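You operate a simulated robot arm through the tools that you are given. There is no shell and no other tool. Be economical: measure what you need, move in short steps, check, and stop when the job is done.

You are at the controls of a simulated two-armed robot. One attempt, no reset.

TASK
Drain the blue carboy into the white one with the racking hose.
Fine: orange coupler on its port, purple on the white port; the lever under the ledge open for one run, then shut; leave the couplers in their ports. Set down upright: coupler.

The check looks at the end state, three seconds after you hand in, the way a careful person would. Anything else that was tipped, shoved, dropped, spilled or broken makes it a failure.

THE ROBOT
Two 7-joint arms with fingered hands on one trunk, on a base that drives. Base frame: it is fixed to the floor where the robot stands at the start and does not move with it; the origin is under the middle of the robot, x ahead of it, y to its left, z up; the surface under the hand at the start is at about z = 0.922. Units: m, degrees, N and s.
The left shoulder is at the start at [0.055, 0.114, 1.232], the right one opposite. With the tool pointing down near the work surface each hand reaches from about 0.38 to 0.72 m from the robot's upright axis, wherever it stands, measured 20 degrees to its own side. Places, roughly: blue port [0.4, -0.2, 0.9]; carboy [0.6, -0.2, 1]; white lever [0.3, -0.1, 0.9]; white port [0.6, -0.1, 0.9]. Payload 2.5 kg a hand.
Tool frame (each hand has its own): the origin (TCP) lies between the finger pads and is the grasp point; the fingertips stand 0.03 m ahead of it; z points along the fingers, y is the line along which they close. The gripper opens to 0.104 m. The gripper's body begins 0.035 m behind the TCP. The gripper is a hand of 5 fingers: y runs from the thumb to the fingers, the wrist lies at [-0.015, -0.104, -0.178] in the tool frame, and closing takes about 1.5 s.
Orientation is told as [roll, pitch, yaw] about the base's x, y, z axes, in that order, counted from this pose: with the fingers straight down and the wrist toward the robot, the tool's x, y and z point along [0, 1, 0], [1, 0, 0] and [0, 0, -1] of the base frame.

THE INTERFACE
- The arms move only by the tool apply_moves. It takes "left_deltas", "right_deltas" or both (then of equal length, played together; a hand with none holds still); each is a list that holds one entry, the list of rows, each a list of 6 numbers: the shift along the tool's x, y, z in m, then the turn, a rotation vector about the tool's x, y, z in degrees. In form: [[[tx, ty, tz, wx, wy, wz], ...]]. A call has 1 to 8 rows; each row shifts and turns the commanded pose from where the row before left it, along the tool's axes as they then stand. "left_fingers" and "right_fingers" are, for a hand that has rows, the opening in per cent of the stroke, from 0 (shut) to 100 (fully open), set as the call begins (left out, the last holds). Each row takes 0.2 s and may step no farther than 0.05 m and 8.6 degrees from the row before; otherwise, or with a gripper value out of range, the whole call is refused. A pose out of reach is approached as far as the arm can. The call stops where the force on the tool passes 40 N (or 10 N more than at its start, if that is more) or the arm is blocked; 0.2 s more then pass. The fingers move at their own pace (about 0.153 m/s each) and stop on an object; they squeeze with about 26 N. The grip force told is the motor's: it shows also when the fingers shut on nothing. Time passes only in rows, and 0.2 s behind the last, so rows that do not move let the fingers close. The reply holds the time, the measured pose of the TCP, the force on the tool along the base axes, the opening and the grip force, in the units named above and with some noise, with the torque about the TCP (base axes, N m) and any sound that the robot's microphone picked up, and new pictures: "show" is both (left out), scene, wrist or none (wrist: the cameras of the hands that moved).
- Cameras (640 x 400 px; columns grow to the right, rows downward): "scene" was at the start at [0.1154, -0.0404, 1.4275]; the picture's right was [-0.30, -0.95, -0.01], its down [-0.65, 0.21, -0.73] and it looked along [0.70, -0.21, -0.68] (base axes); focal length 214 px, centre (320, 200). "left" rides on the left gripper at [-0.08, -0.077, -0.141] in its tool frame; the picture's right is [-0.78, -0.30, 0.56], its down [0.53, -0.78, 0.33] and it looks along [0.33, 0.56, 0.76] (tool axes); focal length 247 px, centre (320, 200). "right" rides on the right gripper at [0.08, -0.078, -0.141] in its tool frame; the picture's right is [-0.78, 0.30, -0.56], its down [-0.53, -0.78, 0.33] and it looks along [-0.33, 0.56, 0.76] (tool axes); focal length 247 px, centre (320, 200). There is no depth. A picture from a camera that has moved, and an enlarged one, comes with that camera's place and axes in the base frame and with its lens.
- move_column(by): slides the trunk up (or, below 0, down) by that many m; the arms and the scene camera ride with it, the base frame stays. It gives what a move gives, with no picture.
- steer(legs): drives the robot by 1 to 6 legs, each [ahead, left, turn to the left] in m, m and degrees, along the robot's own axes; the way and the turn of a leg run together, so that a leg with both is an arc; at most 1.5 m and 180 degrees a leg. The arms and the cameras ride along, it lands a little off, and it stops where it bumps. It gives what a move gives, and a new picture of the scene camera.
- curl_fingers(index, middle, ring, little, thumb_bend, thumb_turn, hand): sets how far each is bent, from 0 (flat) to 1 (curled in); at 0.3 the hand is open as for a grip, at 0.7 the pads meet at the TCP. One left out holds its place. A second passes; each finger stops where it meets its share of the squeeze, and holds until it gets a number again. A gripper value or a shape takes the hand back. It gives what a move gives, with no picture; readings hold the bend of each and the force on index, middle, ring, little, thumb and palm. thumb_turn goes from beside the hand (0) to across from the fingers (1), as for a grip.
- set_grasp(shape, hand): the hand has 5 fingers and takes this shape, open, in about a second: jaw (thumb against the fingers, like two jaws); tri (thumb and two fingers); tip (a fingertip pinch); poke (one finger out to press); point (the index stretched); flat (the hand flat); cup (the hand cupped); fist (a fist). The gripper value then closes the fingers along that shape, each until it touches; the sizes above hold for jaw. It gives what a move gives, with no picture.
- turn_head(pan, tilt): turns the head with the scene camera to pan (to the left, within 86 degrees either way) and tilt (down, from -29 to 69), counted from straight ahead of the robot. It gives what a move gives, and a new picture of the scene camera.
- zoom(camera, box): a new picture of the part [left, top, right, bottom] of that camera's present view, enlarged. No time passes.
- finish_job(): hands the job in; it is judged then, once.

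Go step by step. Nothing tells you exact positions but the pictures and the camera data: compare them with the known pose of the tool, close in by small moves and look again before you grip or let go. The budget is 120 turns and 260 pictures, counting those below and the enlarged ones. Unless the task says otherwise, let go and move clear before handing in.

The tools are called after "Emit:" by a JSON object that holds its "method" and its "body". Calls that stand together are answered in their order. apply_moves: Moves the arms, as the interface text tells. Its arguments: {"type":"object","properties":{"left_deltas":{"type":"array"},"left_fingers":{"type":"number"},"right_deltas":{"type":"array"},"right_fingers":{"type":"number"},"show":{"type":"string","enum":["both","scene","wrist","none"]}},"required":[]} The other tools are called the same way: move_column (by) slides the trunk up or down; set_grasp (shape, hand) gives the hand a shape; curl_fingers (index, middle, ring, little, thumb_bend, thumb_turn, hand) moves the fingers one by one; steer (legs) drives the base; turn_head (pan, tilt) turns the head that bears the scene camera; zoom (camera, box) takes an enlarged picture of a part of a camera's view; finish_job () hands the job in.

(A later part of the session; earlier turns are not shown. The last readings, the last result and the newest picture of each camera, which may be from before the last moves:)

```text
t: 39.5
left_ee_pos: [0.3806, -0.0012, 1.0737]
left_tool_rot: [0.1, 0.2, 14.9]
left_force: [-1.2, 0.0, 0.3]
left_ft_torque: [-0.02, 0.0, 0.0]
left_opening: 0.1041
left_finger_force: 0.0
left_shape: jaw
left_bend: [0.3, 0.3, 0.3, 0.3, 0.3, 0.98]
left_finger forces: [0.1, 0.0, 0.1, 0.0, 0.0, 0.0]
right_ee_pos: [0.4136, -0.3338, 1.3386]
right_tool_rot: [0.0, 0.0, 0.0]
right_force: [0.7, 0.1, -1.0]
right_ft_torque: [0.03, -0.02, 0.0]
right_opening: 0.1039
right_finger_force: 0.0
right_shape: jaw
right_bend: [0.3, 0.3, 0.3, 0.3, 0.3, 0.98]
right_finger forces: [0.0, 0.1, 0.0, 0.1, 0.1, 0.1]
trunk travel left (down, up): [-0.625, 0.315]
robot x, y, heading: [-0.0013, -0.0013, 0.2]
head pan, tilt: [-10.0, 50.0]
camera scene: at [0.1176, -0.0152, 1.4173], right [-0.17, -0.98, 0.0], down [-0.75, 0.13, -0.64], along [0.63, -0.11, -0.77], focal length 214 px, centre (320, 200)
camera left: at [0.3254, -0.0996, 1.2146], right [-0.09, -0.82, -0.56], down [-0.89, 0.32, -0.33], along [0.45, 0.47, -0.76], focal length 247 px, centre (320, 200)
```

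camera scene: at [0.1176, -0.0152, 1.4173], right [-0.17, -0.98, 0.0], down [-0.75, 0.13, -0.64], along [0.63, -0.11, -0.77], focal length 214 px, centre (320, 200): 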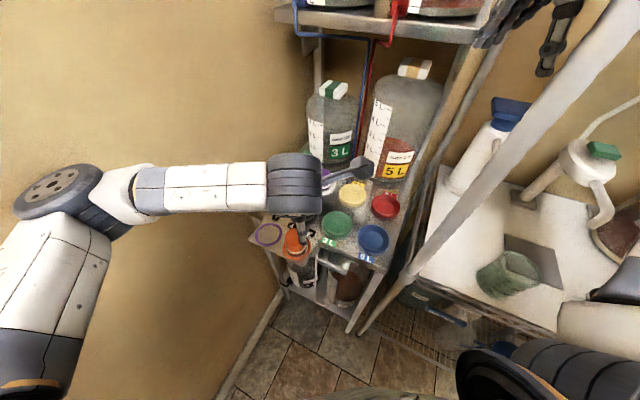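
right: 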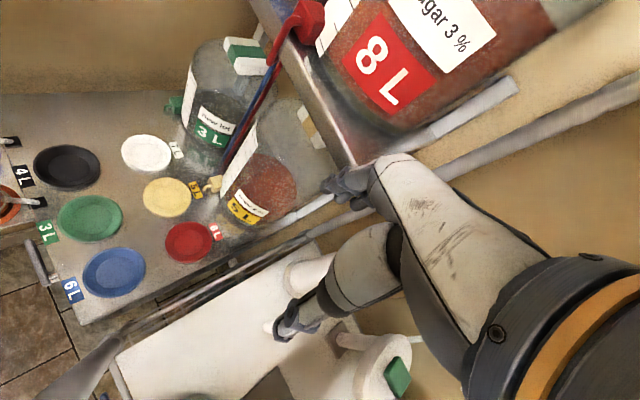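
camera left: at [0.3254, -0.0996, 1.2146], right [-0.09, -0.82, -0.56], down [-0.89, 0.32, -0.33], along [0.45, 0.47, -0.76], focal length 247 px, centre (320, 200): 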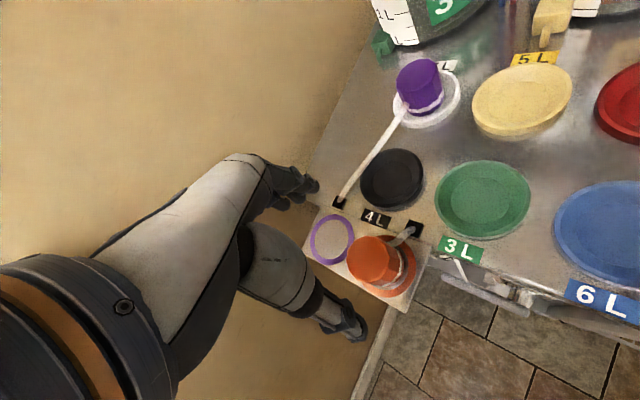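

Emit:
{"method": "apply_moves", "body": {"left_deltas": [[[-0.002, -0.003, 0.03, 0, 0, 0], [0, 0, 0.03, 0, 0, 0], [0, 0, 0.02, 0, 0, 0], [0, 0, 0.015, 0, 0, 0], [0, 0, 0.011, 0, 0, 0], [0, 0, 0, 0, 0, 0]]], "show": "none"}}

Emit:
{"method": "zoom", "body": {"camera": "left", "box": [240, 150, 480, 300]}}

Emit:
{"method": "zoom", "body": {"camera": "right", "box": [0, 120, 160, 220]}}

```text
t: 40.9
left_ee_pos: [0.3781, -0.0049, 0.9678]
left_tool_rot: [0.2, 0.1, 14.8]
left_force: [-0.1, -1.2, -0.1]
left_ft_torque: [-0.01, -0.03, 0.02]
left_opening: 0.104
left_finger_force: 0.1
left_shape: jaw
left_bend: [0.3, 0.3, 0.3, 0.3, 0.3, 0.98]
left_finger forces: [0.0, 0.0, 0.0, 0.0, 0.1, 0.0]
right_ee_pos: [0.4137, -0.3339, 1.3391]
right_tool_rot: [-0.1, 0.1, 0.0]
right_force: [1.5, -0.5, 0.3]
right_ft_torque: [-0.01, -0.04, 0.0]
right_opening: 0.1037
right_finger_force: 0.1
right_shape: jaw
right_bend: [0.3, 0.3, 0.3, 0.3, 0.3, 0.98]
right_finger forces: [0.0, 0.1, 0.0, 0.0, 0.0, 0.1]
trunk travel left (down, up): [-0.625, 0.315]
robot x, y, heading: [0.0027, 0.0011, -0.0]
head pan, tilt: [-10.0, 50.0]
```

```text
2.67 times, centred on (360, 225) of left
camera zoom: at [0.3241, -0.1028, 1.1086], right [-0.09, -0.82, -0.56], down [-0.89, 0.32, -0.33], along [0.45, 0.47, -0.76], focal length 659 px, centre (213, 133)
```

zoom: 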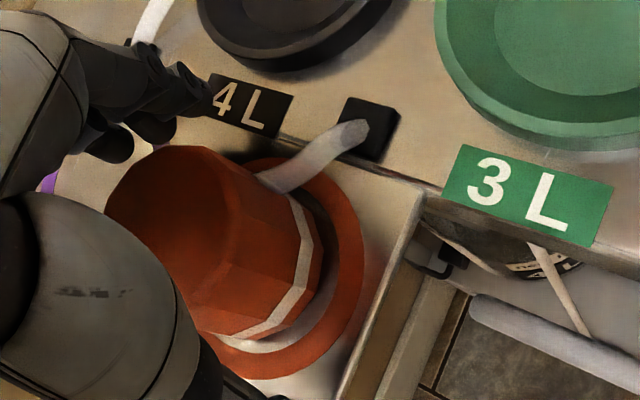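

```text
4.00 times, centred on (80, 170) of right
camera zoom: at [0.3374, -0.2534, 1.4793], right [0.3, -0.78, 0.56], down [-0.78, -0.53, -0.33], along [0.56, -0.33, -0.76], focal length 988 px, centre (1280, 320)
```

zoom: 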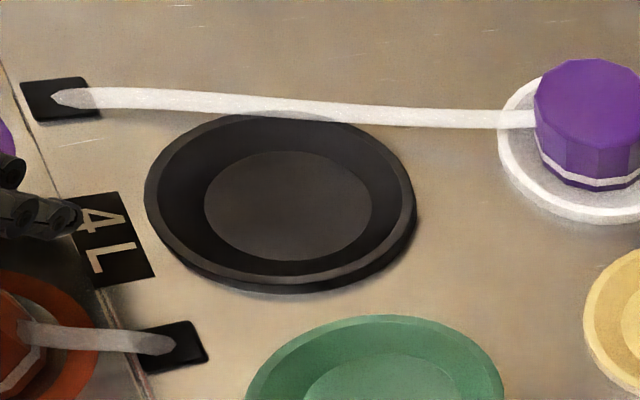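

Geometry matches the purple pick. Close.

Emit:
{"method": "apply_moves", "body": {"left_deltas": [[[0, 0, 0, 0, 0, 0], [0, 0, 0, 0, 0, 0], [0, 0, 0, 0, 0, 0], [0, 0, 0, 0, 0, 0], [0, 0, 0, 0, 0, 0], [0, 0, 0, 0, 0, 0], [0, 0, 0, 0, 0, 0], [0, 0, 0, 0, 0, 0]]], "left_fingers": 0, "show": "none"}}

Emit:
{"method": "apply_moves", "body": {"left_deltas": [[[0, 0, -0.015, 0, 0, 0], [0, 0, -0.02, 0, 0, 0], [0, 0, -0.025, 0, 0, 0], [0, 0, -0.02, 0, 0, 0], [0, 0, -0.01, 0, 0, 0], [0, 0, 0, 0, 0, 0]]], "show": "both"}}

```text
t: 42.7
left_ee_pos: [0.3773, -0.0058, 0.9678]
left_tool_rot: [0.2, 0.2, 14.8]
left_force: [-0.4, 0.1, 0.0]
left_ft_torque: [0.0, -0.02, -0.02]
left_opening: 0.0428
left_finger_force: 26.0
left_shape: jaw
left_bend: [0.74, 0.45, 0.49, 0.46, 0.74, 1.0]
left_finger forces: [15.1, 6.7, 0.1, 0.0, 20.4, 0.1]
right_ee_pos: [0.4126, -0.3342, 1.3393]
right_tool_rot: [0.0, 0.0, 0.0]
right_force: [0.0, 0.8, -0.3]
right_ft_torque: [-0.01, 0.05, -0.04]
right_opening: 0.1034
right_finger_force: 0.1
right_shape: jaw
right_bend: [0.3, 0.3, 0.3, 0.3, 0.3, 0.98]
right_finger forces: [0.0, 0.1, 0.0, 0.1, 0.0, 0.0]
trunk travel left (down, up): [-0.625, 0.315]
robot x, y, heading: [0.0023, -0.0016, 0.1]
head pan, tilt: [-10.0, 50.0]
```

```text
t: 44.1
left_ee_pos: [0.3789, -0.0039, 1.0583]
left_tool_rot: [0.2, 0.1, 14.7]
left_force: [0.6, 0.2, -1.9]
left_ft_torque: [-0.02, 0.01, -0.01]
left_opening: 0.0427
left_finger_force: 25.5
left_shape: jaw
left_bend: [0.74, 0.45, 0.49, 0.46, 0.74, 1.0]
left_finger forces: [15.1, 6.8, 0.1, 0.0, 20.5, 0.0]
right_ee_pos: [0.4144, -0.3327, 1.3389]
right_tool_rot: [0.0, 0.0, -0.1]
right_force: [0.4, 0.6, 0.4]
right_ft_torque: [0.0, -0.04, 0.02]
right_opening: 0.1038
right_finger_force: 0.1
right_shape: jaw
right_bend: [0.3, 0.3, 0.3, 0.3, 0.3, 0.98]
right_finger forces: [0.1, 0.0, 0.0, 0.0, 0.0, 0.1]
trunk travel left (down, up): [-0.625, 0.315]
robot x, y, heading: [-0.0001, -0.0025, 0.1]
head pan, tilt: [-10.0, 50.0]
camera scene: at [0.1178, -0.0151, 1.4173], right [-0.17, -0.98, 0.0], down [-0.75, 0.13, -0.64], along [0.63, -0.11, -0.77], focal length 214 px, centre (320, 200)
camera left: at [0.3247, -0.1018, 1.1994], right [-0.09, -0.82, -0.56], down [-0.89, 0.32, -0.33], along [0.45, 0.47, -0.76], focal length 247 px, centre (320, 200)
```

scene: 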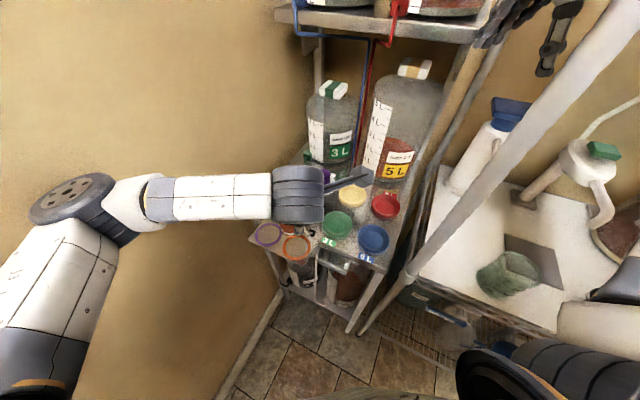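
left: 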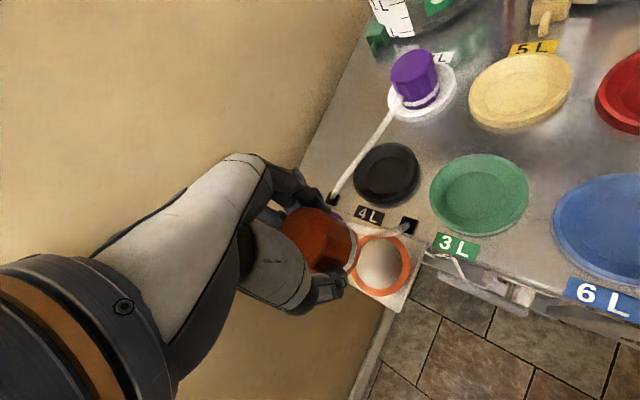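

Orange is up. I turn the hand to about yaw -65° first (keeps wrist and camera post away from the white post), then carry it over the blue port.

Emit:
{"method": "apply_moves", "body": {"left_deltas": [[[0, 0, 0, 0, 0, 8], [0, 0, 0, 0, 0, 8], [0, 0, 0, 0, 0, 8], [0, 0, 0, 0, 0, 8], [0, 0, 0, 0, 0, 8], [0, 0, 0, 0, 0, 8], [0, 0, 0, 0, 0, 8], [0, 0, 0, 0, 0, 8]]], "show": "scene"}}

```text
t: 46.1
left_ee_pos: [0.3637, -0.0333, 1.0659]
left_tool_rot: [0.7, 0.1, -51.4]
left_force: [-0.2, -0.7, -1.4]
left_ft_torque: [-0.01, 0.02, -0.02]
left_opening: 0.0428
left_finger_force: 26.0
left_shape: jaw
left_bend: [0.74, 0.45, 0.49, 0.46, 0.74, 1.0]
left_finger forces: [15.1, 6.9, 0.2, 0.0, 20.6, 0.1]
right_ee_pos: [0.4022, -0.3567, 1.3381]
right_tool_rot: [1.0, -0.5, -0.2]
right_force: [0.5, 0.3, -0.4]
right_ft_torque: [0.0, -0.04, -0.04]
right_opening: 0.1035
right_finger_force: 0.1
right_shape: jaw
right_bend: [0.3, 0.3, 0.3, 0.3, 0.3, 0.98]
right_finger forces: [0.0, 0.0, 0.0, 0.0, 0.0, 0.1]
trunk travel left (down, up): [-0.625, 0.315]
robot x, y, heading: [0.0008, 0.0005, -0.4]
head pan, tilt: [-10.0, 50.0]
stopped in row 8 (left hand): the arm was blocked; the commanded pose is now the measured one
camera scene: at [0.1072, -0.0376, 1.4182], right [-0.18, -0.98, -0.02], down [-0.75, 0.15, -0.65], along [0.64, -0.1, -0.76], focal length 214 px, centre (320, 200)
```

scene: 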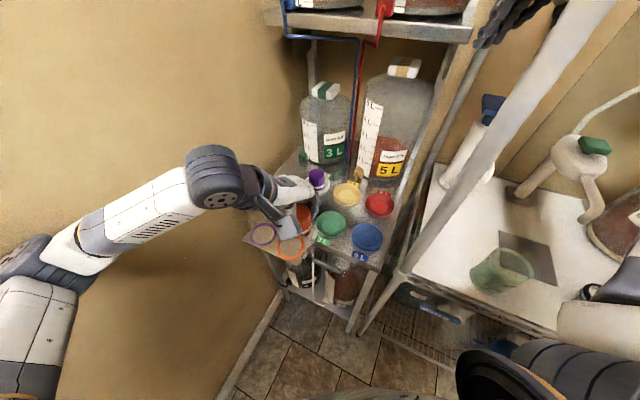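

The elbow met the wall at this yaw. Moving the hand toward the blue port takes it away from the wall.

Emit:
{"method": "apply_moves", "body": {"left_deltas": [[[-0.02, 0.025, 0, 0, 0, 0], [-0.025, 0.032, 0, 0, 0, 0], [0, 0, 0, 0, 0, 0]]], "show": "scene"}}

```text
t: 46.9
left_ee_pos: [0.3776, -0.0849, 1.0615]
left_tool_rot: [-0.4, -0.1, -50.4]
left_force: [0.5, 0.4, -1.1]
left_ft_torque: [0.0, 0.03, -0.02]
left_opening: 0.0425
left_finger_force: 25.9
left_shape: jaw
left_bend: [0.74, 0.45, 0.49, 0.46, 0.74, 1.0]
left_finger forces: [15.0, 7.1, 0.2, 0.0, 20.6, 0.0]
right_ee_pos: [0.4143, -0.3343, 1.3373]
right_tool_rot: [0.0, 0.1, -0.1]
right_force: [-0.3, -0.2, 0.3]
right_ft_torque: [-0.04, 0.0, 0.0]
right_opening: 0.1035
right_finger_force: 0.1
right_shape: jaw
right_bend: [0.3, 0.3, 0.3, 0.3, 0.3, 0.98]
right_finger forces: [0.0, 0.0, 0.1, 0.0, 0.0, 0.0]
trunk travel left (down, up): [-0.625, 0.315]
robot x, y, heading: [-0.0043, 0.0003, -0.3]
head pan, tilt: [-10.0, 50.0]
camera scene: at [0.1194, -0.0146, 1.417], right [-0.17, -0.98, 0.0], down [-0.76, 0.13, -0.64], along [0.63, -0.11, -0.77], focal length 214 px, centre (320, 200)
```

scene: 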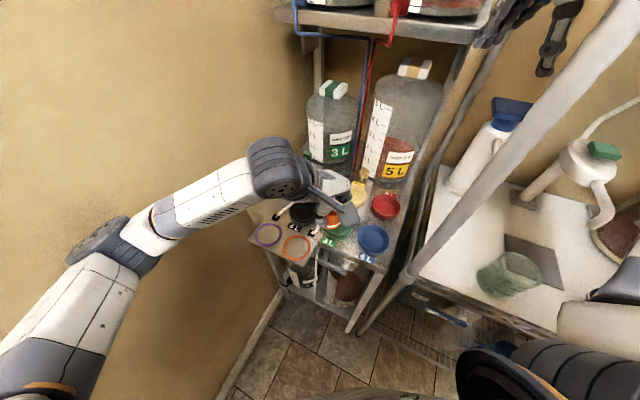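

Emit:
{"method": "apply_moves", "body": {"left_deltas": [[[-0.027, 0.026, 0, 0, 0, 3], [-0.027, 0.026, 0, 0, 0, 3], [-0.027, 0.026, 0.01, 0, 0, 0], [0, 0, 0.01, 0, 0, 0], [0, 0, 0, 0, 0, 0]]], "show": "both"}}

Emit:
{"method": "zoom", "body": {"camera": "scene", "box": [310, 190, 422, 260]}}

Emit:
{"method": "zoom", "body": {"camera": "right", "box": [40, 180, 200, 330]}}

```text
t: 48.1
left_ee_pos: [0.3552, -0.198, 1.0407]
left_tool_rot: [-0.2, -0.2, -56.6]
left_force: [0.1, 0.2, -1.4]
left_ft_torque: [0.0, 0.01, 0.0]
left_opening: 0.0425
left_finger_force: 25.6
left_shape: jaw
left_bend: [0.74, 0.45, 0.49, 0.46, 0.74, 1.0]
left_finger forces: [14.9, 7.0, 0.3, 0.0, 20.6, 0.0]
right_ee_pos: [0.4127, -0.335, 1.3389]
right_tool_rot: [0.0, 0.0, -0.1]
right_force: [-0.2, 0.3, 0.0]
right_ft_torque: [-0.03, 0.0, 0.0]
right_opening: 0.1036
right_finger_force: 0.1
right_shape: jaw
right_bend: [0.3, 0.3, 0.3, 0.3, 0.3, 0.98]
right_finger forces: [0.1, 0.0, 0.0, 0.0, 0.1, 0.0]
trunk travel left (down, up): [-0.625, 0.315]
robot x, y, heading: [-0.001, -0.0019, 0.1]
head pan, tilt: [-10.0, 50.0]
camera scene: at [0.1176, -0.0164, 1.4173], right [-0.18, -0.98, 0.0], down [-0.75, 0.13, -0.64], along [0.63, -0.11, -0.77], focal length 214 px, centre (320, 200)
camera left: at [0.2453, -0.1763, 1.1822], right [-0.81, -0.18, -0.56], down [0.02, 0.94, -0.34], along [0.58, -0.28, -0.76], focal length 247 px, centre (320, 200)
```

scene: 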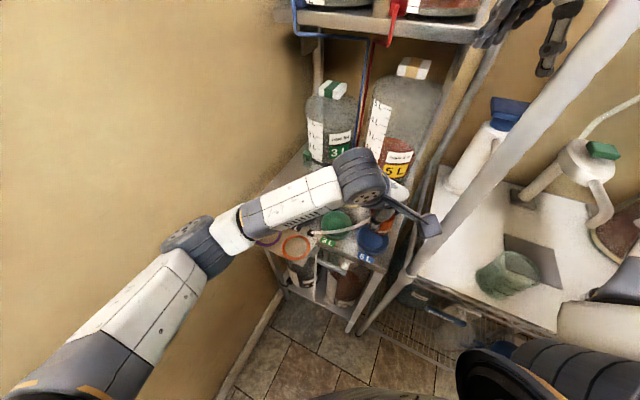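
left: 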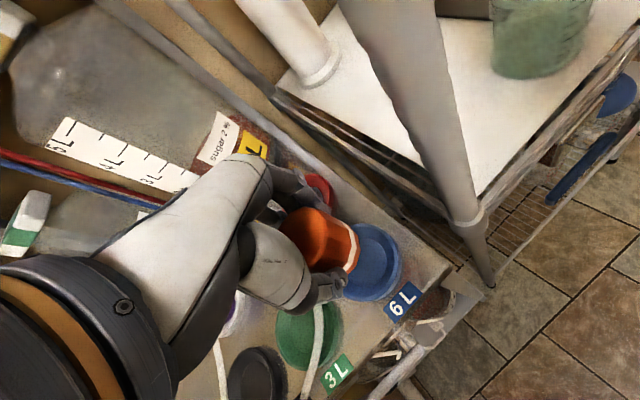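

```text
5.71 times, centred on (366, 225) of scene
camera zoom: at [0.1176, -0.0164, 1.4173], right [-0.18, -0.98, 0.0], down [-0.75, 0.13, -0.64], along [0.63, -0.11, -0.77], focal length 1226 px, centre (57, 57)
```

zoom: 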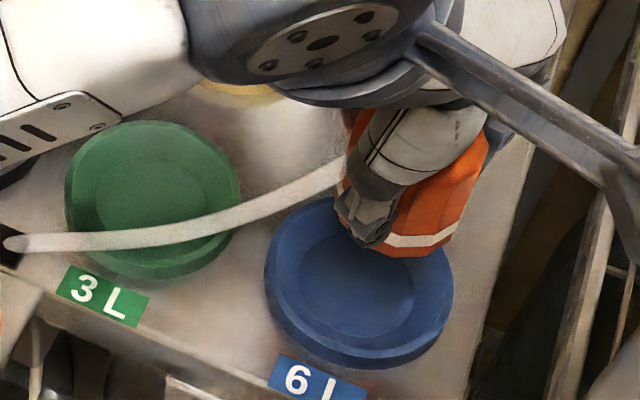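

```text
2.67 times, centred on (120, 255) of right
camera zoom: at [0.3371, -0.255, 1.4792], right [0.3, -0.78, 0.56], down [-0.78, -0.53, -0.33], along [0.55, -0.33, -0.76], focal length 659 px, centre (853, 53)
```

zoom: 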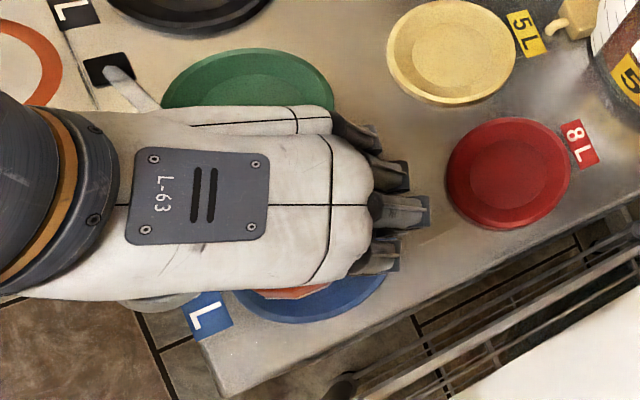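

Emit:
{"method": "apply_moves", "body": {"left_deltas": [[[0.0073, 0.0036, 0.01, 0, 0, 0], [0, 0, 0.02, 0, 0, 0], [0, 0, 0.02, 0, 0, 0], [0, 0, 0, 0, 0, 0], [0, 0, 0, 0, 0, 0]]], "show": "none"}}

Emit:
{"method": "zoom", "body": {"camera": "scene", "box": [326, 200, 422, 260]}}

Emit:
{"method": "zoom", "body": {"camera": "left", "box": [260, 170, 460, 320]}}

```text
t: 49.3
left_ee_pos: [0.3645, -0.1956, 0.9902]
left_tool_rot: [-0.2, -0.2, -56.5]
left_force: [0.0, 0.4, -1.1]
left_ft_torque: [-0.02, -0.01, -0.01]
left_opening: 0.0422
left_finger_force: 26.1
left_shape: jaw
left_bend: [0.74, 0.45, 0.49, 0.46, 0.74, 1.0]
left_finger forces: [14.9, 7.1, 0.3, 0.1, 20.5, 0.0]
right_ee_pos: [0.4125, -0.3359, 1.3385]
right_tool_rot: [-0.1, 0.0, -0.1]
right_force: [-0.8, 0.1, 0.1]
right_ft_torque: [-0.03, 0.01, 0.02]
right_opening: 0.1036
right_finger_force: 0.1
right_shape: jaw
right_bend: [0.3, 0.3, 0.3, 0.3, 0.3, 0.98]
right_finger forces: [0.0, 0.0, 0.0, 0.0, 0.0, 0.0]
trunk travel left (down, up): [-0.625, 0.315]
robot x, y, heading: [-0.003, 0.0003, -0.3]
head pan, tilt: [-10.0, 50.0]
```

```text
6.67 times, centred on (374, 230) of scene
camera zoom: at [0.1177, -0.0162, 1.4173], right [-0.18, -0.98, 0.0], down [-0.75, 0.13, -0.64], along [0.63, -0.11, -0.77], focal length 1430 px, centre (-40, 0)
```

zoom: 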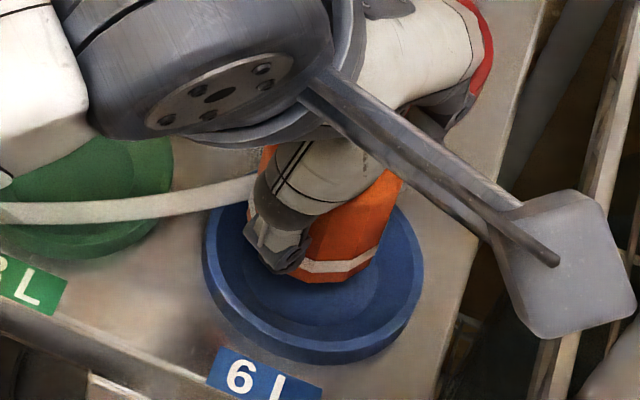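

```text
2.67 times, centred on (360, 245) of left
camera zoom: at [0.2551, -0.1739, 1.1318], right [-0.81, -0.18, -0.55], down [0.02, 0.94, -0.34], along [0.58, -0.28, -0.76], focal length 659 px, centre (213, 80)
```

zoom: 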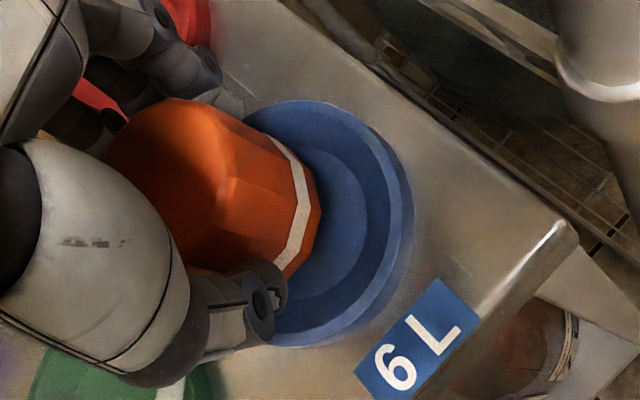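

Aligned over the blue port. Lower until it seats.

Emit:
{"method": "apply_moves", "body": {"left_deltas": [[[0, 0, 0.008, 0, 0, 0], [0, 0, 0.008, 0, 0, 0], [0, 0, 0.006, 0, 0, 0], [0, 0, 0.004, 0, 0, 0], [0, 0, 0, 0, 0, 0]]], "show": "none"}}

Emit:
{"method": "zoom", "body": {"camera": "scene", "box": [326, 200, 422, 260]}}

Emit:
{"method": "zoom", "body": {"camera": "left", "box": [260, 170, 460, 320]}}

```text
t: 50.5
left_ee_pos: [0.363, -0.1955, 0.9676]
left_tool_rot: [-0.2, -0.5, -56.6]
left_force: [0.4, 0.3, 14.1]
left_ft_torque: [0.01, -0.08, 0.0]
left_opening: 0.0429
left_finger_force: 25.9
left_shape: jaw
left_bend: [0.74, 0.45, 0.49, 0.46, 0.74, 1.0]
left_finger forces: [14.9, 8.0, 0.5, 0.0, 22.9, 0.1]
right_ee_pos: [0.4121, -0.3336, 1.3394]
right_tool_rot: [-0.1, 0.0, -0.1]
right_force: [0.5, 0.2, -0.1]
right_ft_torque: [0.0, 0.01, -0.03]
right_opening: 0.1036
right_finger_force: 0.0
right_shape: jaw
right_bend: [0.3, 0.3, 0.3, 0.3, 0.3, 0.98]
right_finger forces: [0.1, 0.0, 0.0, 0.0, 0.1, 0.0]
trunk travel left (down, up): [-0.625, 0.315]
robot x, y, heading: [0.0004, 0.0014, 0.0]
head pan, tilt: [-10.0, 50.0]
```

```text
6.67 times, centred on (374, 230) of scene
camera zoom: at [0.1165, -0.0154, 1.4177], right [-0.18, -0.98, 0.0], down [-0.75, 0.13, -0.64], along [0.63, -0.11, -0.77], focal length 1430 px, centre (-40, 0)
```

zoom: 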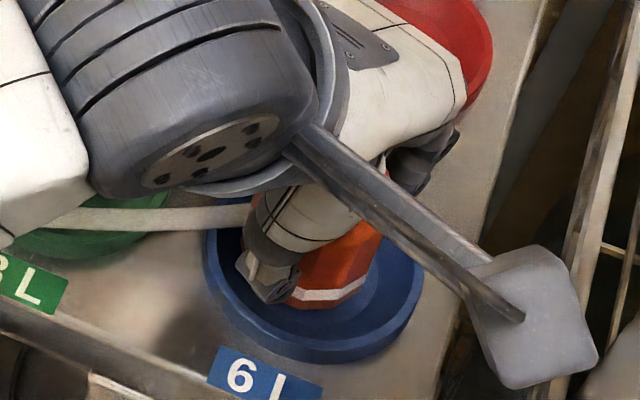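

```text
2.67 times, centred on (360, 245) of left
camera zoom: at [0.2543, -0.1737, 1.1081], right [-0.81, -0.19, -0.56], down [0.02, 0.94, -0.34], along [0.59, -0.29, -0.76], focal length 659 px, centre (213, 80)
```

zoom: 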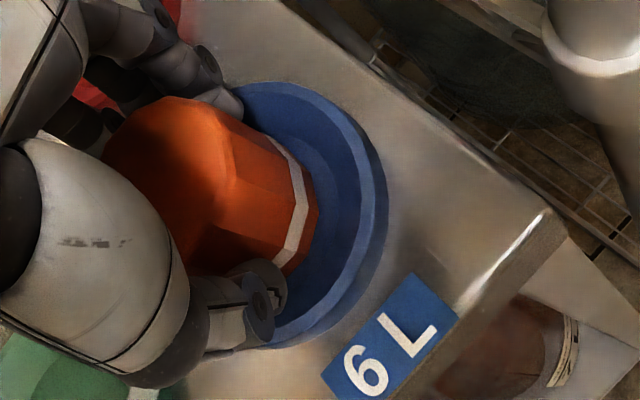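

Same seat height as purple relative to its pick. Ease off, open partly, check.

Emit:
{"method": "apply_moves", "body": {"left_deltas": [[[0, 0, -0.003, 0, 0, 0], [0, 0, 0, 0, 0, 0]]], "show": "none"}}

Emit:
{"method": "apply_moves", "body": {"left_deltas": [[[0, 0, 0, 0, 0, 0], [0, 0, 0, 0, 0, 0], [0, 0, 0, 0, 0, 0], [0, 0, 0, 0, 0, 0], [0, 0, 0, 0, 0, 0]]], "left_fingers": 62, "show": "none"}}

Emit:
{"method": "zoom", "body": {"camera": "left", "box": [260, 170, 460, 320]}}

```text
t: 51.1
left_ee_pos: [0.3637, -0.1955, 0.9672]
left_tool_rot: [-0.2, -0.3, -56.5]
left_force: [-0.2, -1.0, 10.4]
left_ft_torque: [-0.1, -0.08, -0.03]
left_opening: 0.0433
left_finger_force: 25.8
left_shape: jaw
left_bend: [0.74, 0.45, 0.49, 0.46, 0.74, 1.0]
left_finger forces: [15.7, 7.9, 0.3, 0.0, 21.9, 0.1]
right_ee_pos: [0.4122, -0.3354, 1.3393]
right_tool_rot: [0.0, 0.1, 0.0]
right_force: [0.2, 0.0, -0.2]
right_ft_torque: [0.01, 0.01, -0.04]
right_opening: 0.1037
right_finger_force: 0.0
right_shape: jaw
right_bend: [0.3, 0.3, 0.3, 0.3, 0.3, 0.98]
right_finger forces: [0.1, 0.0, 0.0, 0.0, 0.0, 0.1]
trunk travel left (down, up): [-0.625, 0.315]
robot x, y, heading: [-0.0008, -0.0004, -0.0]
head pan, tilt: [-10.0, 50.0]
```

```text
t: 52.3
left_ee_pos: [0.3642, -0.1956, 0.9684]
left_tool_rot: [-0.3, -0.2, -56.5]
left_force: [-0.4, 0.7, 0.2]
left_ft_torque: [-0.01, -0.03, 0.01]
left_opening: 0.0641
left_finger_force: 0.1
left_shape: jaw
left_bend: [0.28, 0.4, 0.37, 0.38, 0.64, 1.0]
left_finger forces: [0.0, 0.0, 0.0, 0.1, 0.1, 0.1]
right_ee_pos: [0.4132, -0.3347, 1.338]
right_tool_rot: [0.1, 0.0, -0.1]
right_force: [-0.2, 0.7, -0.8]
right_ft_torque: [-0.02, 0.03, -0.02]
right_opening: 0.1037
right_finger_force: 0.0
right_shape: jaw
right_bend: [0.3, 0.3, 0.3, 0.3, 0.3, 0.98]
right_finger forces: [0.0, 0.0, 0.0, 0.0, 0.0, 0.1]
trunk travel left (down, up): [-0.625, 0.315]
robot x, y, heading: [-0.0028, -0.0006, -0.2]
head pan, tilt: [-10.0, 50.0]
```

```text
2.67 times, centred on (360, 245) of left
camera zoom: at [0.2555, -0.1744, 1.1088], right [-0.81, -0.18, -0.55], down [0.02, 0.94, -0.34], along [0.58, -0.28, -0.76], focal length 659 px, centre (213, 80)
```

zoom: 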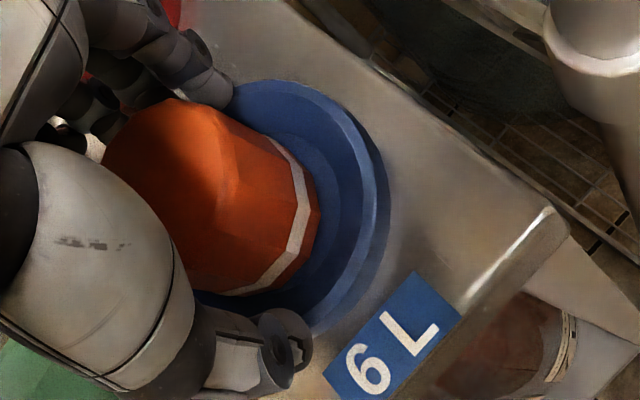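

Emit:
{"method": "apply_moves", "body": {"left_deltas": [[[0, 0, -0.01, 0, 0, 0], [0, 0, -0.02, 0, 0, 0], [0, 0, -0.03, 0, 0, 0], [0, 0, -0.04, 0, 0, 0], [0, 0, -0.04, 0, 0, 0], [0, 0, 0, 0, 0, 0]]], "show": "both"}}

Emit:
{"method": "zoom", "body": {"camera": "left", "box": [260, 150, 500, 350]}}

```text
t: 53.7
left_ee_pos: [0.3645, -0.1953, 1.1084]
left_tool_rot: [-0.2, -0.1, -56.5]
left_force: [0.3, -0.2, 0.3]
left_ft_torque: [-0.01, -0.01, -0.02]
left_opening: 0.0641
left_finger_force: 0.0
left_shape: jaw
left_bend: [0.28, 0.4, 0.37, 0.38, 0.64, 1.0]
left_finger forces: [0.0, 0.0, 0.0, 0.1, 0.0, 0.1]
right_ee_pos: [0.4143, -0.3361, 1.3389]
right_tool_rot: [-0.1, 0.0, -0.1]
right_force: [0.3, -0.6, 0.7]
right_ft_torque: [-0.03, 0.01, 0.01]
right_opening: 0.1036
right_finger_force: 0.0
right_shape: jaw
right_bend: [0.3, 0.3, 0.3, 0.3, 0.3, 0.98]
right_finger forces: [0.0, 0.0, 0.1, 0.0, 0.1, 0.0]
trunk travel left (down, up): [-0.625, 0.315]
robot x, y, heading: [0.001, 0.0003, -0.1]
head pan, tilt: [-10.0, 50.0]
camera scene: at [0.1176, -0.0161, 1.4173], right [-0.18, -0.98, 0.0], down [-0.75, 0.13, -0.64], along [0.63, -0.11, -0.77], focal length 214 px, centre (320, 200)
camera left: at [0.2554, -0.1735, 1.2487], right [-0.81, -0.18, -0.55], down [0.02, 0.94, -0.34], along [0.58, -0.28, -0.76], focal length 247 px, centre (320, 200)
```

scene: 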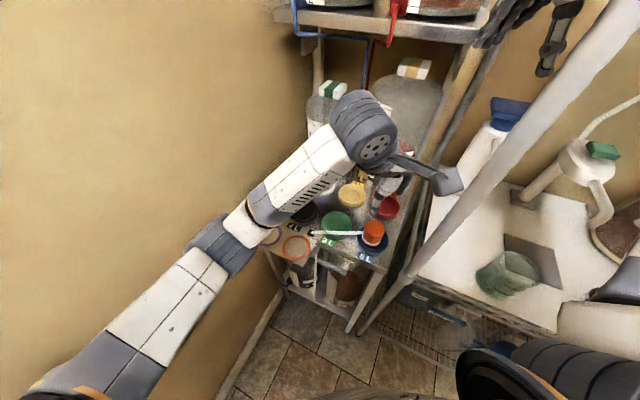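
left: 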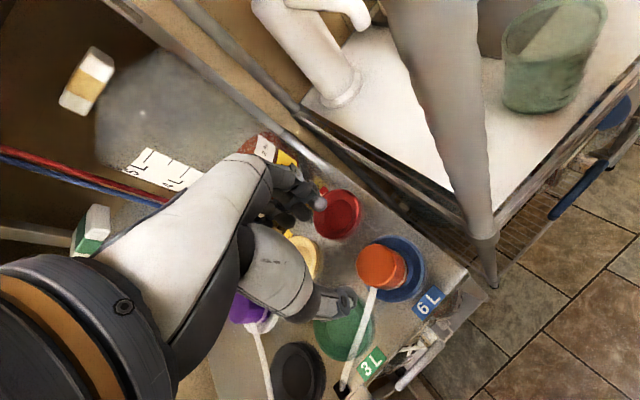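

```text
2.00 times, centred on (380, 250) of left
camera zoom: at [0.2554, -0.1735, 1.2487], right [-0.81, -0.18, -0.55], down [0.02, 0.94, -0.34], along [0.58, -0.28, -0.76], focal length 494 px, centre (200, 100)
```

zoom: 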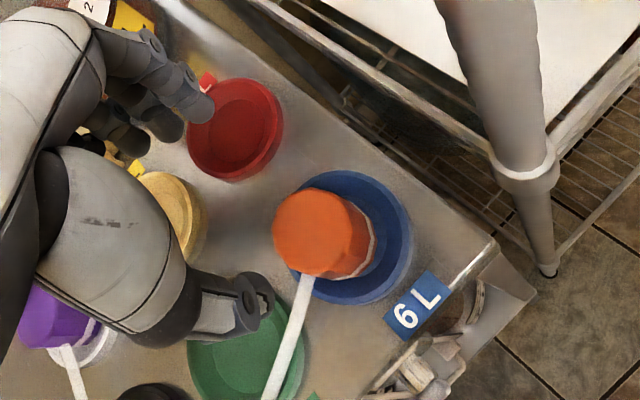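

Both couplers are seated upright. Now a close look at the lever under the ledge.

Emit:
{"method": "zoom", "body": {"camera": "scene", "box": [280, 225, 400, 300]}}

Emit:
{"method": "zoom", "body": {"camera": "left", "box": [360, 280, 520, 400]}}

Emit:
{"method": "zoom", "body": {"camera": "right", "box": [20, 200, 180, 320]}}

```text
5.33 times, centred on (340, 262) of scene
camera zoom: at [0.1176, -0.0161, 1.4173], right [-0.18, -0.98, 0.0], down [-0.75, 0.13, -0.64], along [0.63, -0.11, -0.77], focal length 1144 px, centre (213, -133)
```

zoom: 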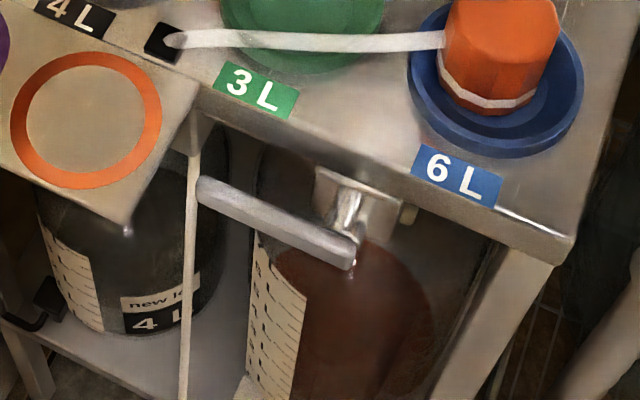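

```text
3.33 times, centred on (440, 340) of left
camera zoom: at [0.2554, -0.1735, 1.2487], right [-0.81, -0.18, -0.55], down [0.02, 0.94, -0.34], along [0.58, -0.28, -0.76], focal length 823 px, centre (-80, -267)
```

zoom: 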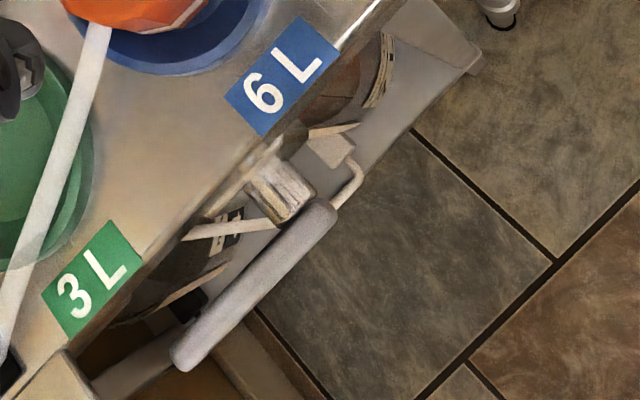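

```text
3.33 times, centred on (100, 260) of right
camera zoom: at [0.3371, -0.2546, 1.4793], right [0.3, -0.78, 0.56], down [-0.78, -0.53, -0.33], along [0.55, -0.33, -0.76], focal length 823 px, centre (1053, 0)
```

zoom: 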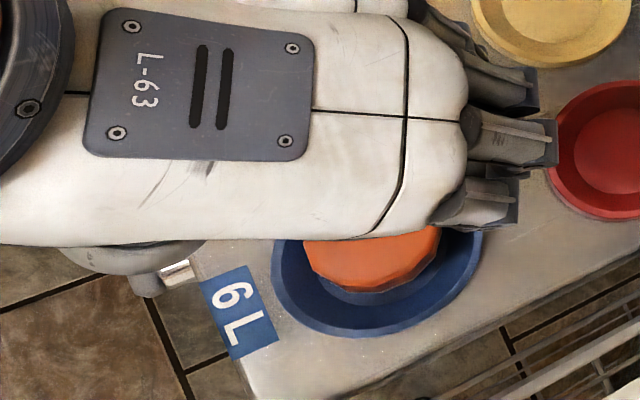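

Lever bar: pivot end about (0.316, -0.118, 0.873), tip about (0.362, -0.055, 0.87), 3 cm in front of the ledge edge. I'll use a poking finger with the hand on the robot's side of the bar; first bring the hand there, high.

Emit:
{"method": "apply_moves", "body": {"left_deltas": [[[0.007, -0.026, -0.01, 0, 0, -5], [0.007, -0.026, 0, 0, 0, -5], [0.007, -0.026, 0, 0, 0, -5], [0.004, -0.02, 0, 0, 0, -5], [0, 0, 0, 0, 0, 0]]], "show": "none"}}

Emit:
{"method": "set_grasp", "body": {"hand": "left", "shape": "poke"}}

Emit:
{"method": "apply_moves", "body": {"left_deltas": [[[0, 0, 0, 0, 0, 0]]], "show": "both"}}

```text
t: 54.9
left_ee_pos: [0.3233, -0.1041, 1.1169]
left_tool_rot: [-0.3, 0.0, -36.5]
left_force: [-1.4, 0.6, 0.1]
left_ft_torque: [0.0, 0.0, 0.01]
left_opening: 0.064
left_finger_force: 0.2
left_shape: jaw
left_bend: [0.28, 0.4, 0.37, 0.38, 0.64, 1.0]
left_finger forces: [0.0, 0.0, 0.0, 0.1, 0.1, 0.0]
right_ee_pos: [0.4123, -0.3356, 1.3385]
right_tool_rot: [0.0, 0.0, 0.0]
right_force: [-0.5, 0.2, 0.2]
right_ft_torque: [-0.01, -0.01, -0.01]
right_opening: 0.1037
right_finger_force: 0.1
right_shape: jaw
right_bend: [0.3, 0.3, 0.3, 0.3, 0.3, 0.98]
right_finger forces: [0.1, 0.0, 0.0, 0.0, 0.0, 0.0]
trunk travel left (down, up): [-0.625, 0.315]
robot x, y, heading: [0.0017, -0.0017, -0.3]
head pan, tilt: [-10.0, 50.0]
```

```text
t: 55.8
left_ee_pos: [0.3232, -0.1051, 1.1165]
left_tool_rot: [-0.4, -0.2, -36.5]
left_force: [0.4, -0.1, -0.5]
left_ft_torque: [0.0, 0.0, 0.01]
left_opening: 0.0001
left_finger_force: 0.0
left_shape: poke
left_bend: [0.7, 0.7, 0.99, 0.99, 1.0, 1.0]
left_finger forces: [0.1, 0.0, 0.0, 0.0, 0.0, 0.1]
right_ee_pos: [0.412, -0.335, 1.3386]
right_tool_rot: [-0.1, -0.1, 0.0]
right_force: [0.4, -0.2, 0.5]
right_ft_torque: [-0.03, -0.02, 0.0]
right_opening: 0.1037
right_finger_force: 0.0
right_shape: jaw
right_bend: [0.3, 0.3, 0.3, 0.3, 0.3, 0.98]
right_finger forces: [0.0, 0.0, 0.0, 0.0, 0.0, 0.0]
trunk travel left (down, up): [-0.625, 0.315]
robot x, y, heading: [-0.0008, 0.0012, -0.3]
head pan, tilt: [-10.0, 50.0]
```

```text
t: 56.2
left_ee_pos: [0.3234, -0.1046, 1.117]
left_tool_rot: [-0.3, -0.2, -36.4]
left_force: [-0.3, 0.1, 0.5]
left_ft_torque: [-0.01, 0.0, 0.01]
left_opening: 0.0002
left_finger_force: 0.2
left_shape: poke
left_bend: [0.7, 0.7, 0.99, 0.99, 1.0, 1.0]
left_finger forces: [0.1, 0.0, 0.0, 0.1, 0.1, 0.1]
right_ee_pos: [0.4128, -0.3357, 1.3389]
right_tool_rot: [-0.1, 0.0, -0.1]
right_force: [0.4, -0.1, -0.6]
right_ft_torque: [0.02, 0.0, 0.0]
right_opening: 0.1037
right_finger_force: 0.0
right_shape: jaw
right_bend: [0.3, 0.3, 0.3, 0.3, 0.3, 0.98]
right_finger forces: [0.0, 0.0, 0.0, 0.0, 0.0, 0.0]
trunk travel left (down, up): [-0.625, 0.315]
robot x, y, heading: [-0.0015, -0.001, -0.1]
head pan, tilt: [-10.0, 50.0]
camera scene: at [0.1176, -0.0161, 1.4173], right [-0.18, -0.98, 0.0], down [-0.75, 0.13, -0.64], along [0.63, -0.11, -0.77], focal length 214 px, centre (320, 200)
camera left: at [0.2133, -0.1221, 1.2585], right [-0.7, -0.45, -0.55], down [-0.31, 0.89, -0.34], along [0.64, -0.07, -0.76], focal length 247 px, centre (320, 200)
```

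scene: 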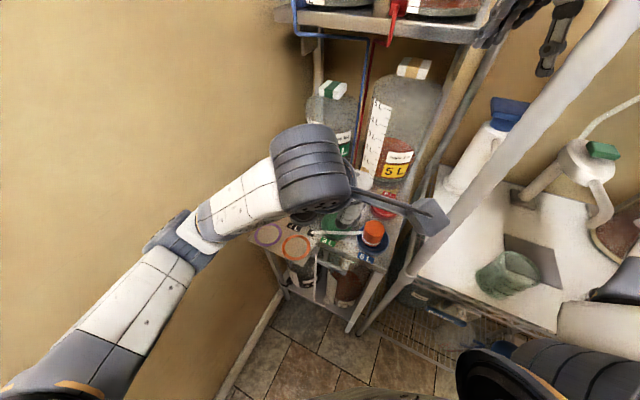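
left: 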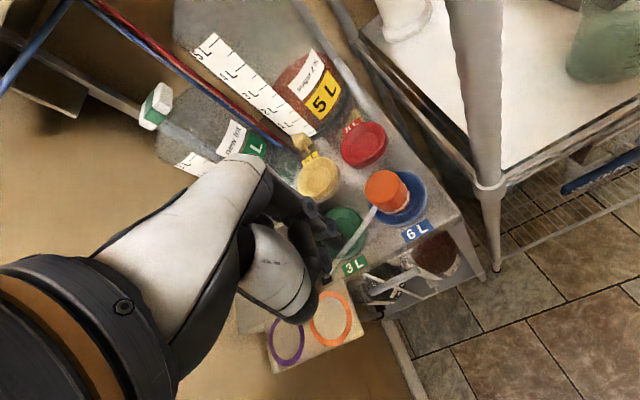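

Emit:
{"method": "zoom", "body": {"camera": "left", "box": [220, 170, 420, 330]}}

Emit:
{"method": "zoom", "body": {"camera": "scene", "box": [270, 170, 430, 290]}}

Emit:
{"method": "zoom", "body": {"camera": "right", "box": [0, 180, 160, 330]}}

```text
2.50 times, centred on (320, 250) of left
camera zoom: at [0.2133, -0.1221, 1.2585], right [-0.7, -0.45, -0.55], down [-0.31, 0.89, -0.34], along [0.64, -0.07, -0.76], focal length 617 px, centre (320, 75)
```

zoom: 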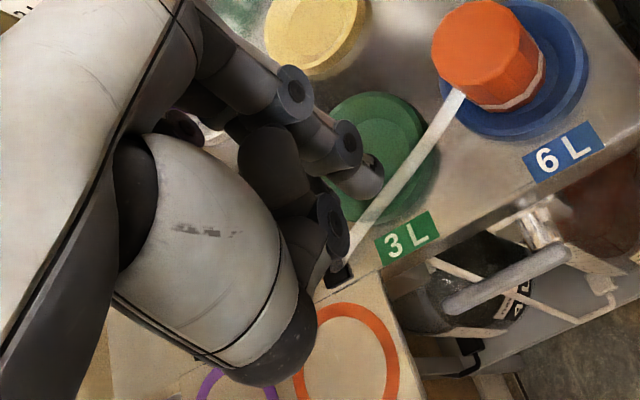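

```text
3.33 times, centred on (350, 230) of scene
camera zoom: at [0.1176, -0.0161, 1.4173], right [-0.18, -0.98, 0.0], down [-0.75, 0.13, -0.64], along [0.63, -0.11, -0.77], focal length 715 px, centre (220, 100)
```

zoom: 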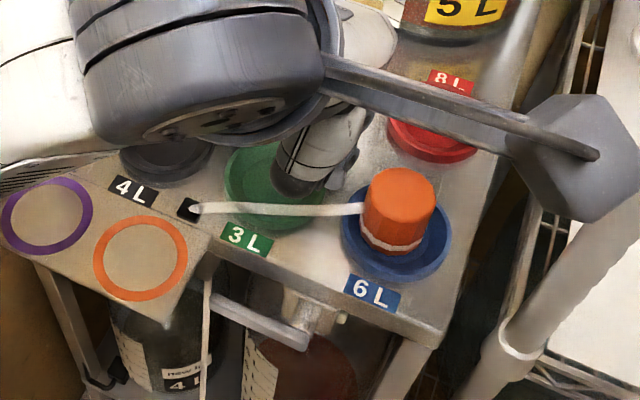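

```text
2.67 times, centred on (80, 255) of right
camera zoom: at [0.337, -0.2547, 1.4793], right [0.3, -0.78, 0.56], down [-0.78, -0.53, -0.33], along [0.55, -0.33, -0.76], focal length 659 px, centre (960, 53)
```

zoom: 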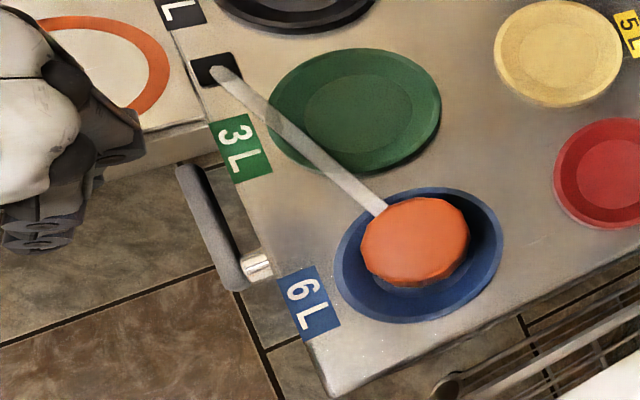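

Reach is tight here: backing the base ~0.1 m would help, but the right hand's camera arm is just behind the post. I look at the space around the right arm before shifting it.

Emit:
{"method": "turn_head", "body": {"pan": -60, "tilt": 0}}

Emit:
{"method": "turn_head", "body": {"pan": -75, "tilt": 35}}

```text
t: 57.4
left_ee_pos: [0.3231, -0.1048, 1.1178]
left_tool_rot: [-0.4, -0.2, -36.5]
left_force: [-0.8, 0.5, 0.1]
left_ft_torque: [0.02, -0.02, 0.0]
left_opening: 0.0
left_finger_force: 0.1
left_shape: poke
left_bend: [0.7, 0.7, 0.99, 0.99, 1.0, 1.0]
left_finger forces: [0.0, 0.0, 0.1, 0.0, 0.0, 0.0]
right_ee_pos: [0.4132, -0.3354, 1.3387]
right_tool_rot: [-0.1, 0.0, 0.0]
right_force: [0.0, 0.3, 0.7]
right_ft_torque: [0.0, 0.02, -0.03]
right_opening: 0.1036
right_finger_force: 0.0
right_shape: jaw
right_bend: [0.3, 0.3, 0.3, 0.3, 0.3, 0.98]
right_finger forces: [0.1, 0.0, 0.1, 0.0, 0.1, 0.0]
trunk travel left (down, up): [-0.625, 0.315]
robot x, y, heading: [-0.0022, 0.001, -0.2]
head pan, tilt: [-60.0, 0.0]
camera scene: at [0.0867, -0.0806, 1.4951], right [-0.87, -0.5, 0.0], down [0.0, 0.0, -1.0], along [0.5, -0.87, 0.0], focal length 214 px, centre (320, 200)
```

scene: 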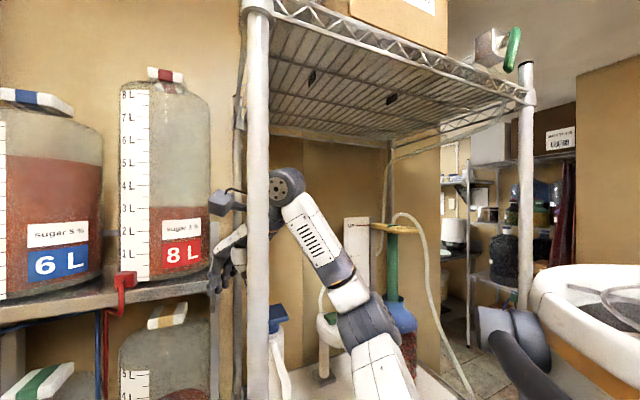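

```text
t: 58.4
left_ee_pos: [0.3229, -0.1045, 1.1168]
left_tool_rot: [-0.4, -0.2, -36.4]
left_force: [0.0, -0.3, -0.2]
left_ft_torque: [-0.04, -0.03, 0.0]
left_opening: 0.0
left_finger_force: 0.1
left_shape: poke
left_bend: [0.7, 0.7, 0.99, 0.99, 1.0, 1.0]
left_finger forces: [0.0, 0.1, 0.0, 0.0, 0.1, 0.0]
right_ee_pos: [0.4118, -0.3357, 1.3382]
right_tool_rot: [0.0, 0.0, -0.1]
right_force: [0.4, -0.1, 0.2]
right_ft_torque: [-0.01, 0.0, -0.02]
right_opening: 0.1036
right_finger_force: 0.0
right_shape: jaw
right_bend: [0.3, 0.3, 0.3, 0.3, 0.3, 0.98]
right_finger forces: [0.0, 0.0, 0.0, 0.1, 0.1, 0.0]
trunk travel left (down, up): [-0.625, 0.315]
robot x, y, heading: [0.0008, -0.0012, 0.0]
head pan, tilt: [-75.0, 35.0]
camera scene: at [0.0645, -0.0878, 1.4391], right [-0.97, -0.26, 0.0], down [-0.15, 0.55, -0.82], along [0.21, -0.79, -0.57], focal length 214 px, centre (320, 200)
```

scene: 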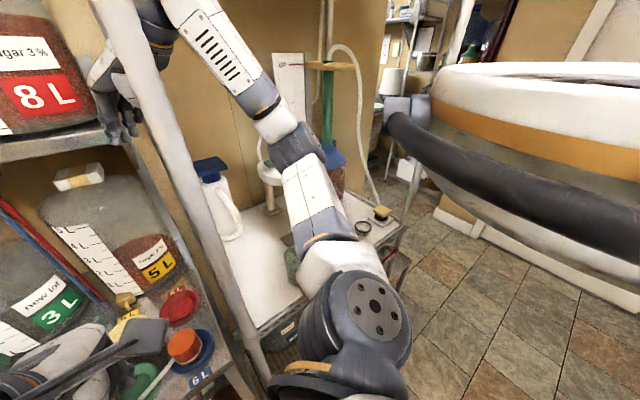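

There is free air to the right of the right wrist. I shift the right hand 9 cm to the right so its camera arm clears the post.

Emit:
{"method": "apply_moves", "body": {"right_deltas": [[[-0.03, 0, 0, 0, 0, 0], [-0.03, 0, 0, 0, 0, 0], [-0.03, 0, 0, 0, 0, 0], [0, 0, 0, 0, 0, 0]]], "show": "scene"}}

```text
t: 59.4
left_ee_pos: [0.3228, -0.104, 1.118]
left_tool_rot: [-0.3, -0.1, -36.4]
left_force: [0.4, -1.0, -0.1]
left_ft_torque: [-0.02, 0.01, 0.02]
left_opening: 0.0
left_finger_force: 0.1
left_shape: poke
left_bend: [0.7, 0.7, 0.99, 0.99, 1.0, 1.0]
left_finger forces: [0.0, 0.0, 0.0, 0.1, 0.0, 0.1]
right_ee_pos: [0.4121, -0.4255, 1.339]
right_tool_rot: [0.0, 0.0, 0.0]
right_force: [-0.2, 0.1, 0.8]
right_ft_torque: [0.03, 0.04, -0.02]
right_opening: 0.1035
right_finger_force: 0.2
right_shape: jaw
right_bend: [0.3, 0.3, 0.3, 0.3, 0.3, 0.98]
right_finger forces: [0.0, 0.1, 0.0, 0.0, 0.0, 0.1]
trunk travel left (down, up): [-0.625, 0.315]
robot x, y, heading: [-0.0019, -0.0037, -0.2]
head pan, tilt: [-75.0, 35.0]
camera scene: at [0.0644, -0.0875, 1.4391], right [-0.97, -0.26, 0.0], down [-0.15, 0.55, -0.82], along [0.21, -0.79, -0.57], focal length 214 px, centre (320, 200)
```

scene: 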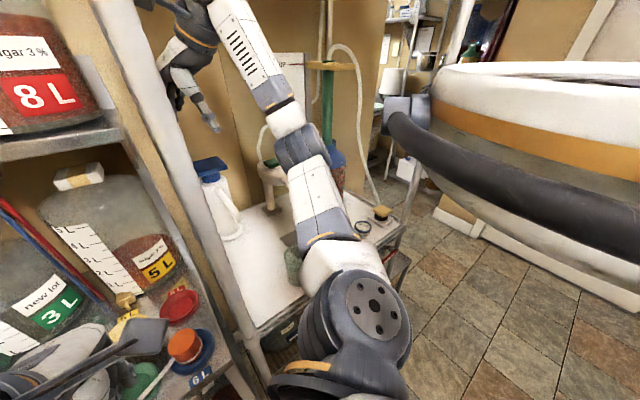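

Emit:
{"method": "steer", "body": {"legs": [[-0.12, 0, 0]]}}

Emit:
{"method": "turn_head", "body": {"pan": -20, "tilt": 45}}

```text
t: 60.7
left_ee_pos: [0.2046, -0.1041, 1.1175]
left_tool_rot: [-0.3, -0.2, -36.4]
left_force: [-0.3, -0.4, 0.2]
left_ft_torque: [-0.01, -0.03, 0.0]
left_opening: 0.0002
left_finger_force: 0.0
left_shape: poke
left_bend: [0.7, 0.7, 0.99, 0.99, 1.0, 1.0]
left_finger forces: [0.1, 0.0, 0.0, 0.0, 0.0, 0.0]
right_ee_pos: [0.294, -0.4239, 1.3398]
right_tool_rot: [-0.1, 0.0, 0.1]
right_force: [-1.1, 0.9, 0.3]
right_ft_torque: [0.01, 0.0, -0.01]
right_opening: 0.1036
right_finger_force: 0.0
right_shape: jaw
right_bend: [0.3, 0.3, 0.3, 0.3, 0.3, 0.98]
right_finger forces: [0.1, 0.1, 0.0, 0.0, 0.0, 0.0]
trunk travel left (down, up): [-0.625, 0.315]
robot x, y, heading: [-0.1182, -0.0027, 0.2]
head pan, tilt: [-75.0, 35.0]
camera scene: at [-0.0554, -0.0876, 1.4391], right [-0.97, -0.26, 0.0], down [-0.15, 0.55, -0.82], along [0.21, -0.79, -0.57], focal length 214 px, centre (320, 200)
```

scene: 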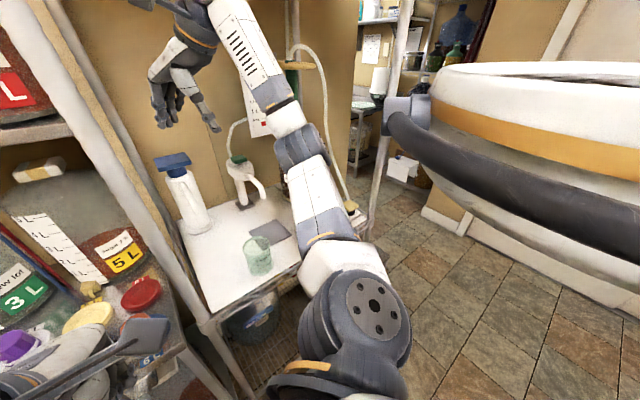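

```text
t: 61.9
left_ee_pos: [0.2039, -0.1045, 1.1164]
left_tool_rot: [-0.4, -0.1, -36.4]
left_force: [0.5, -0.1, 1.1]
left_ft_torque: [0.01, -0.01, -0.03]
left_opening: 0.0001
left_finger_force: 0.0
left_shape: poke
left_bend: [0.7, 0.7, 0.99, 0.99, 1.0, 1.0]
left_finger forces: [0.0, 0.1, 0.0, 0.0, 0.1, 0.1]
right_ee_pos: [0.2948, -0.4246, 1.3389]
right_tool_rot: [-0.1, 0.1, 0.0]
right_force: [-0.5, -1.3, -0.2]
right_ft_torque: [-0.02, 0.0, 0.03]
right_opening: 0.1037
right_finger_force: 0.1
right_shape: jaw
right_bend: [0.3, 0.3, 0.3, 0.3, 0.3, 0.98]
right_finger forces: [0.1, 0.0, 0.0, 0.0, 0.1, 0.0]
trunk travel left (down, up): [-0.625, 0.315]
robot x, y, heading: [-0.1187, -0.0013, 0.2]
head pan, tilt: [-20.0, 45.0]
camera scene: at [-0.0008, -0.0304, 1.4243], right [-0.34, -0.94, 0.0], down [-0.66, 0.24, -0.71], along [0.66, -0.24, -0.71], focal length 214 px, centre (320, 200)
```

scene: 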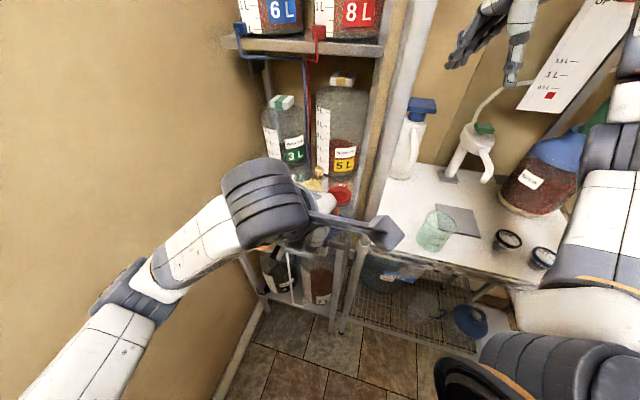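

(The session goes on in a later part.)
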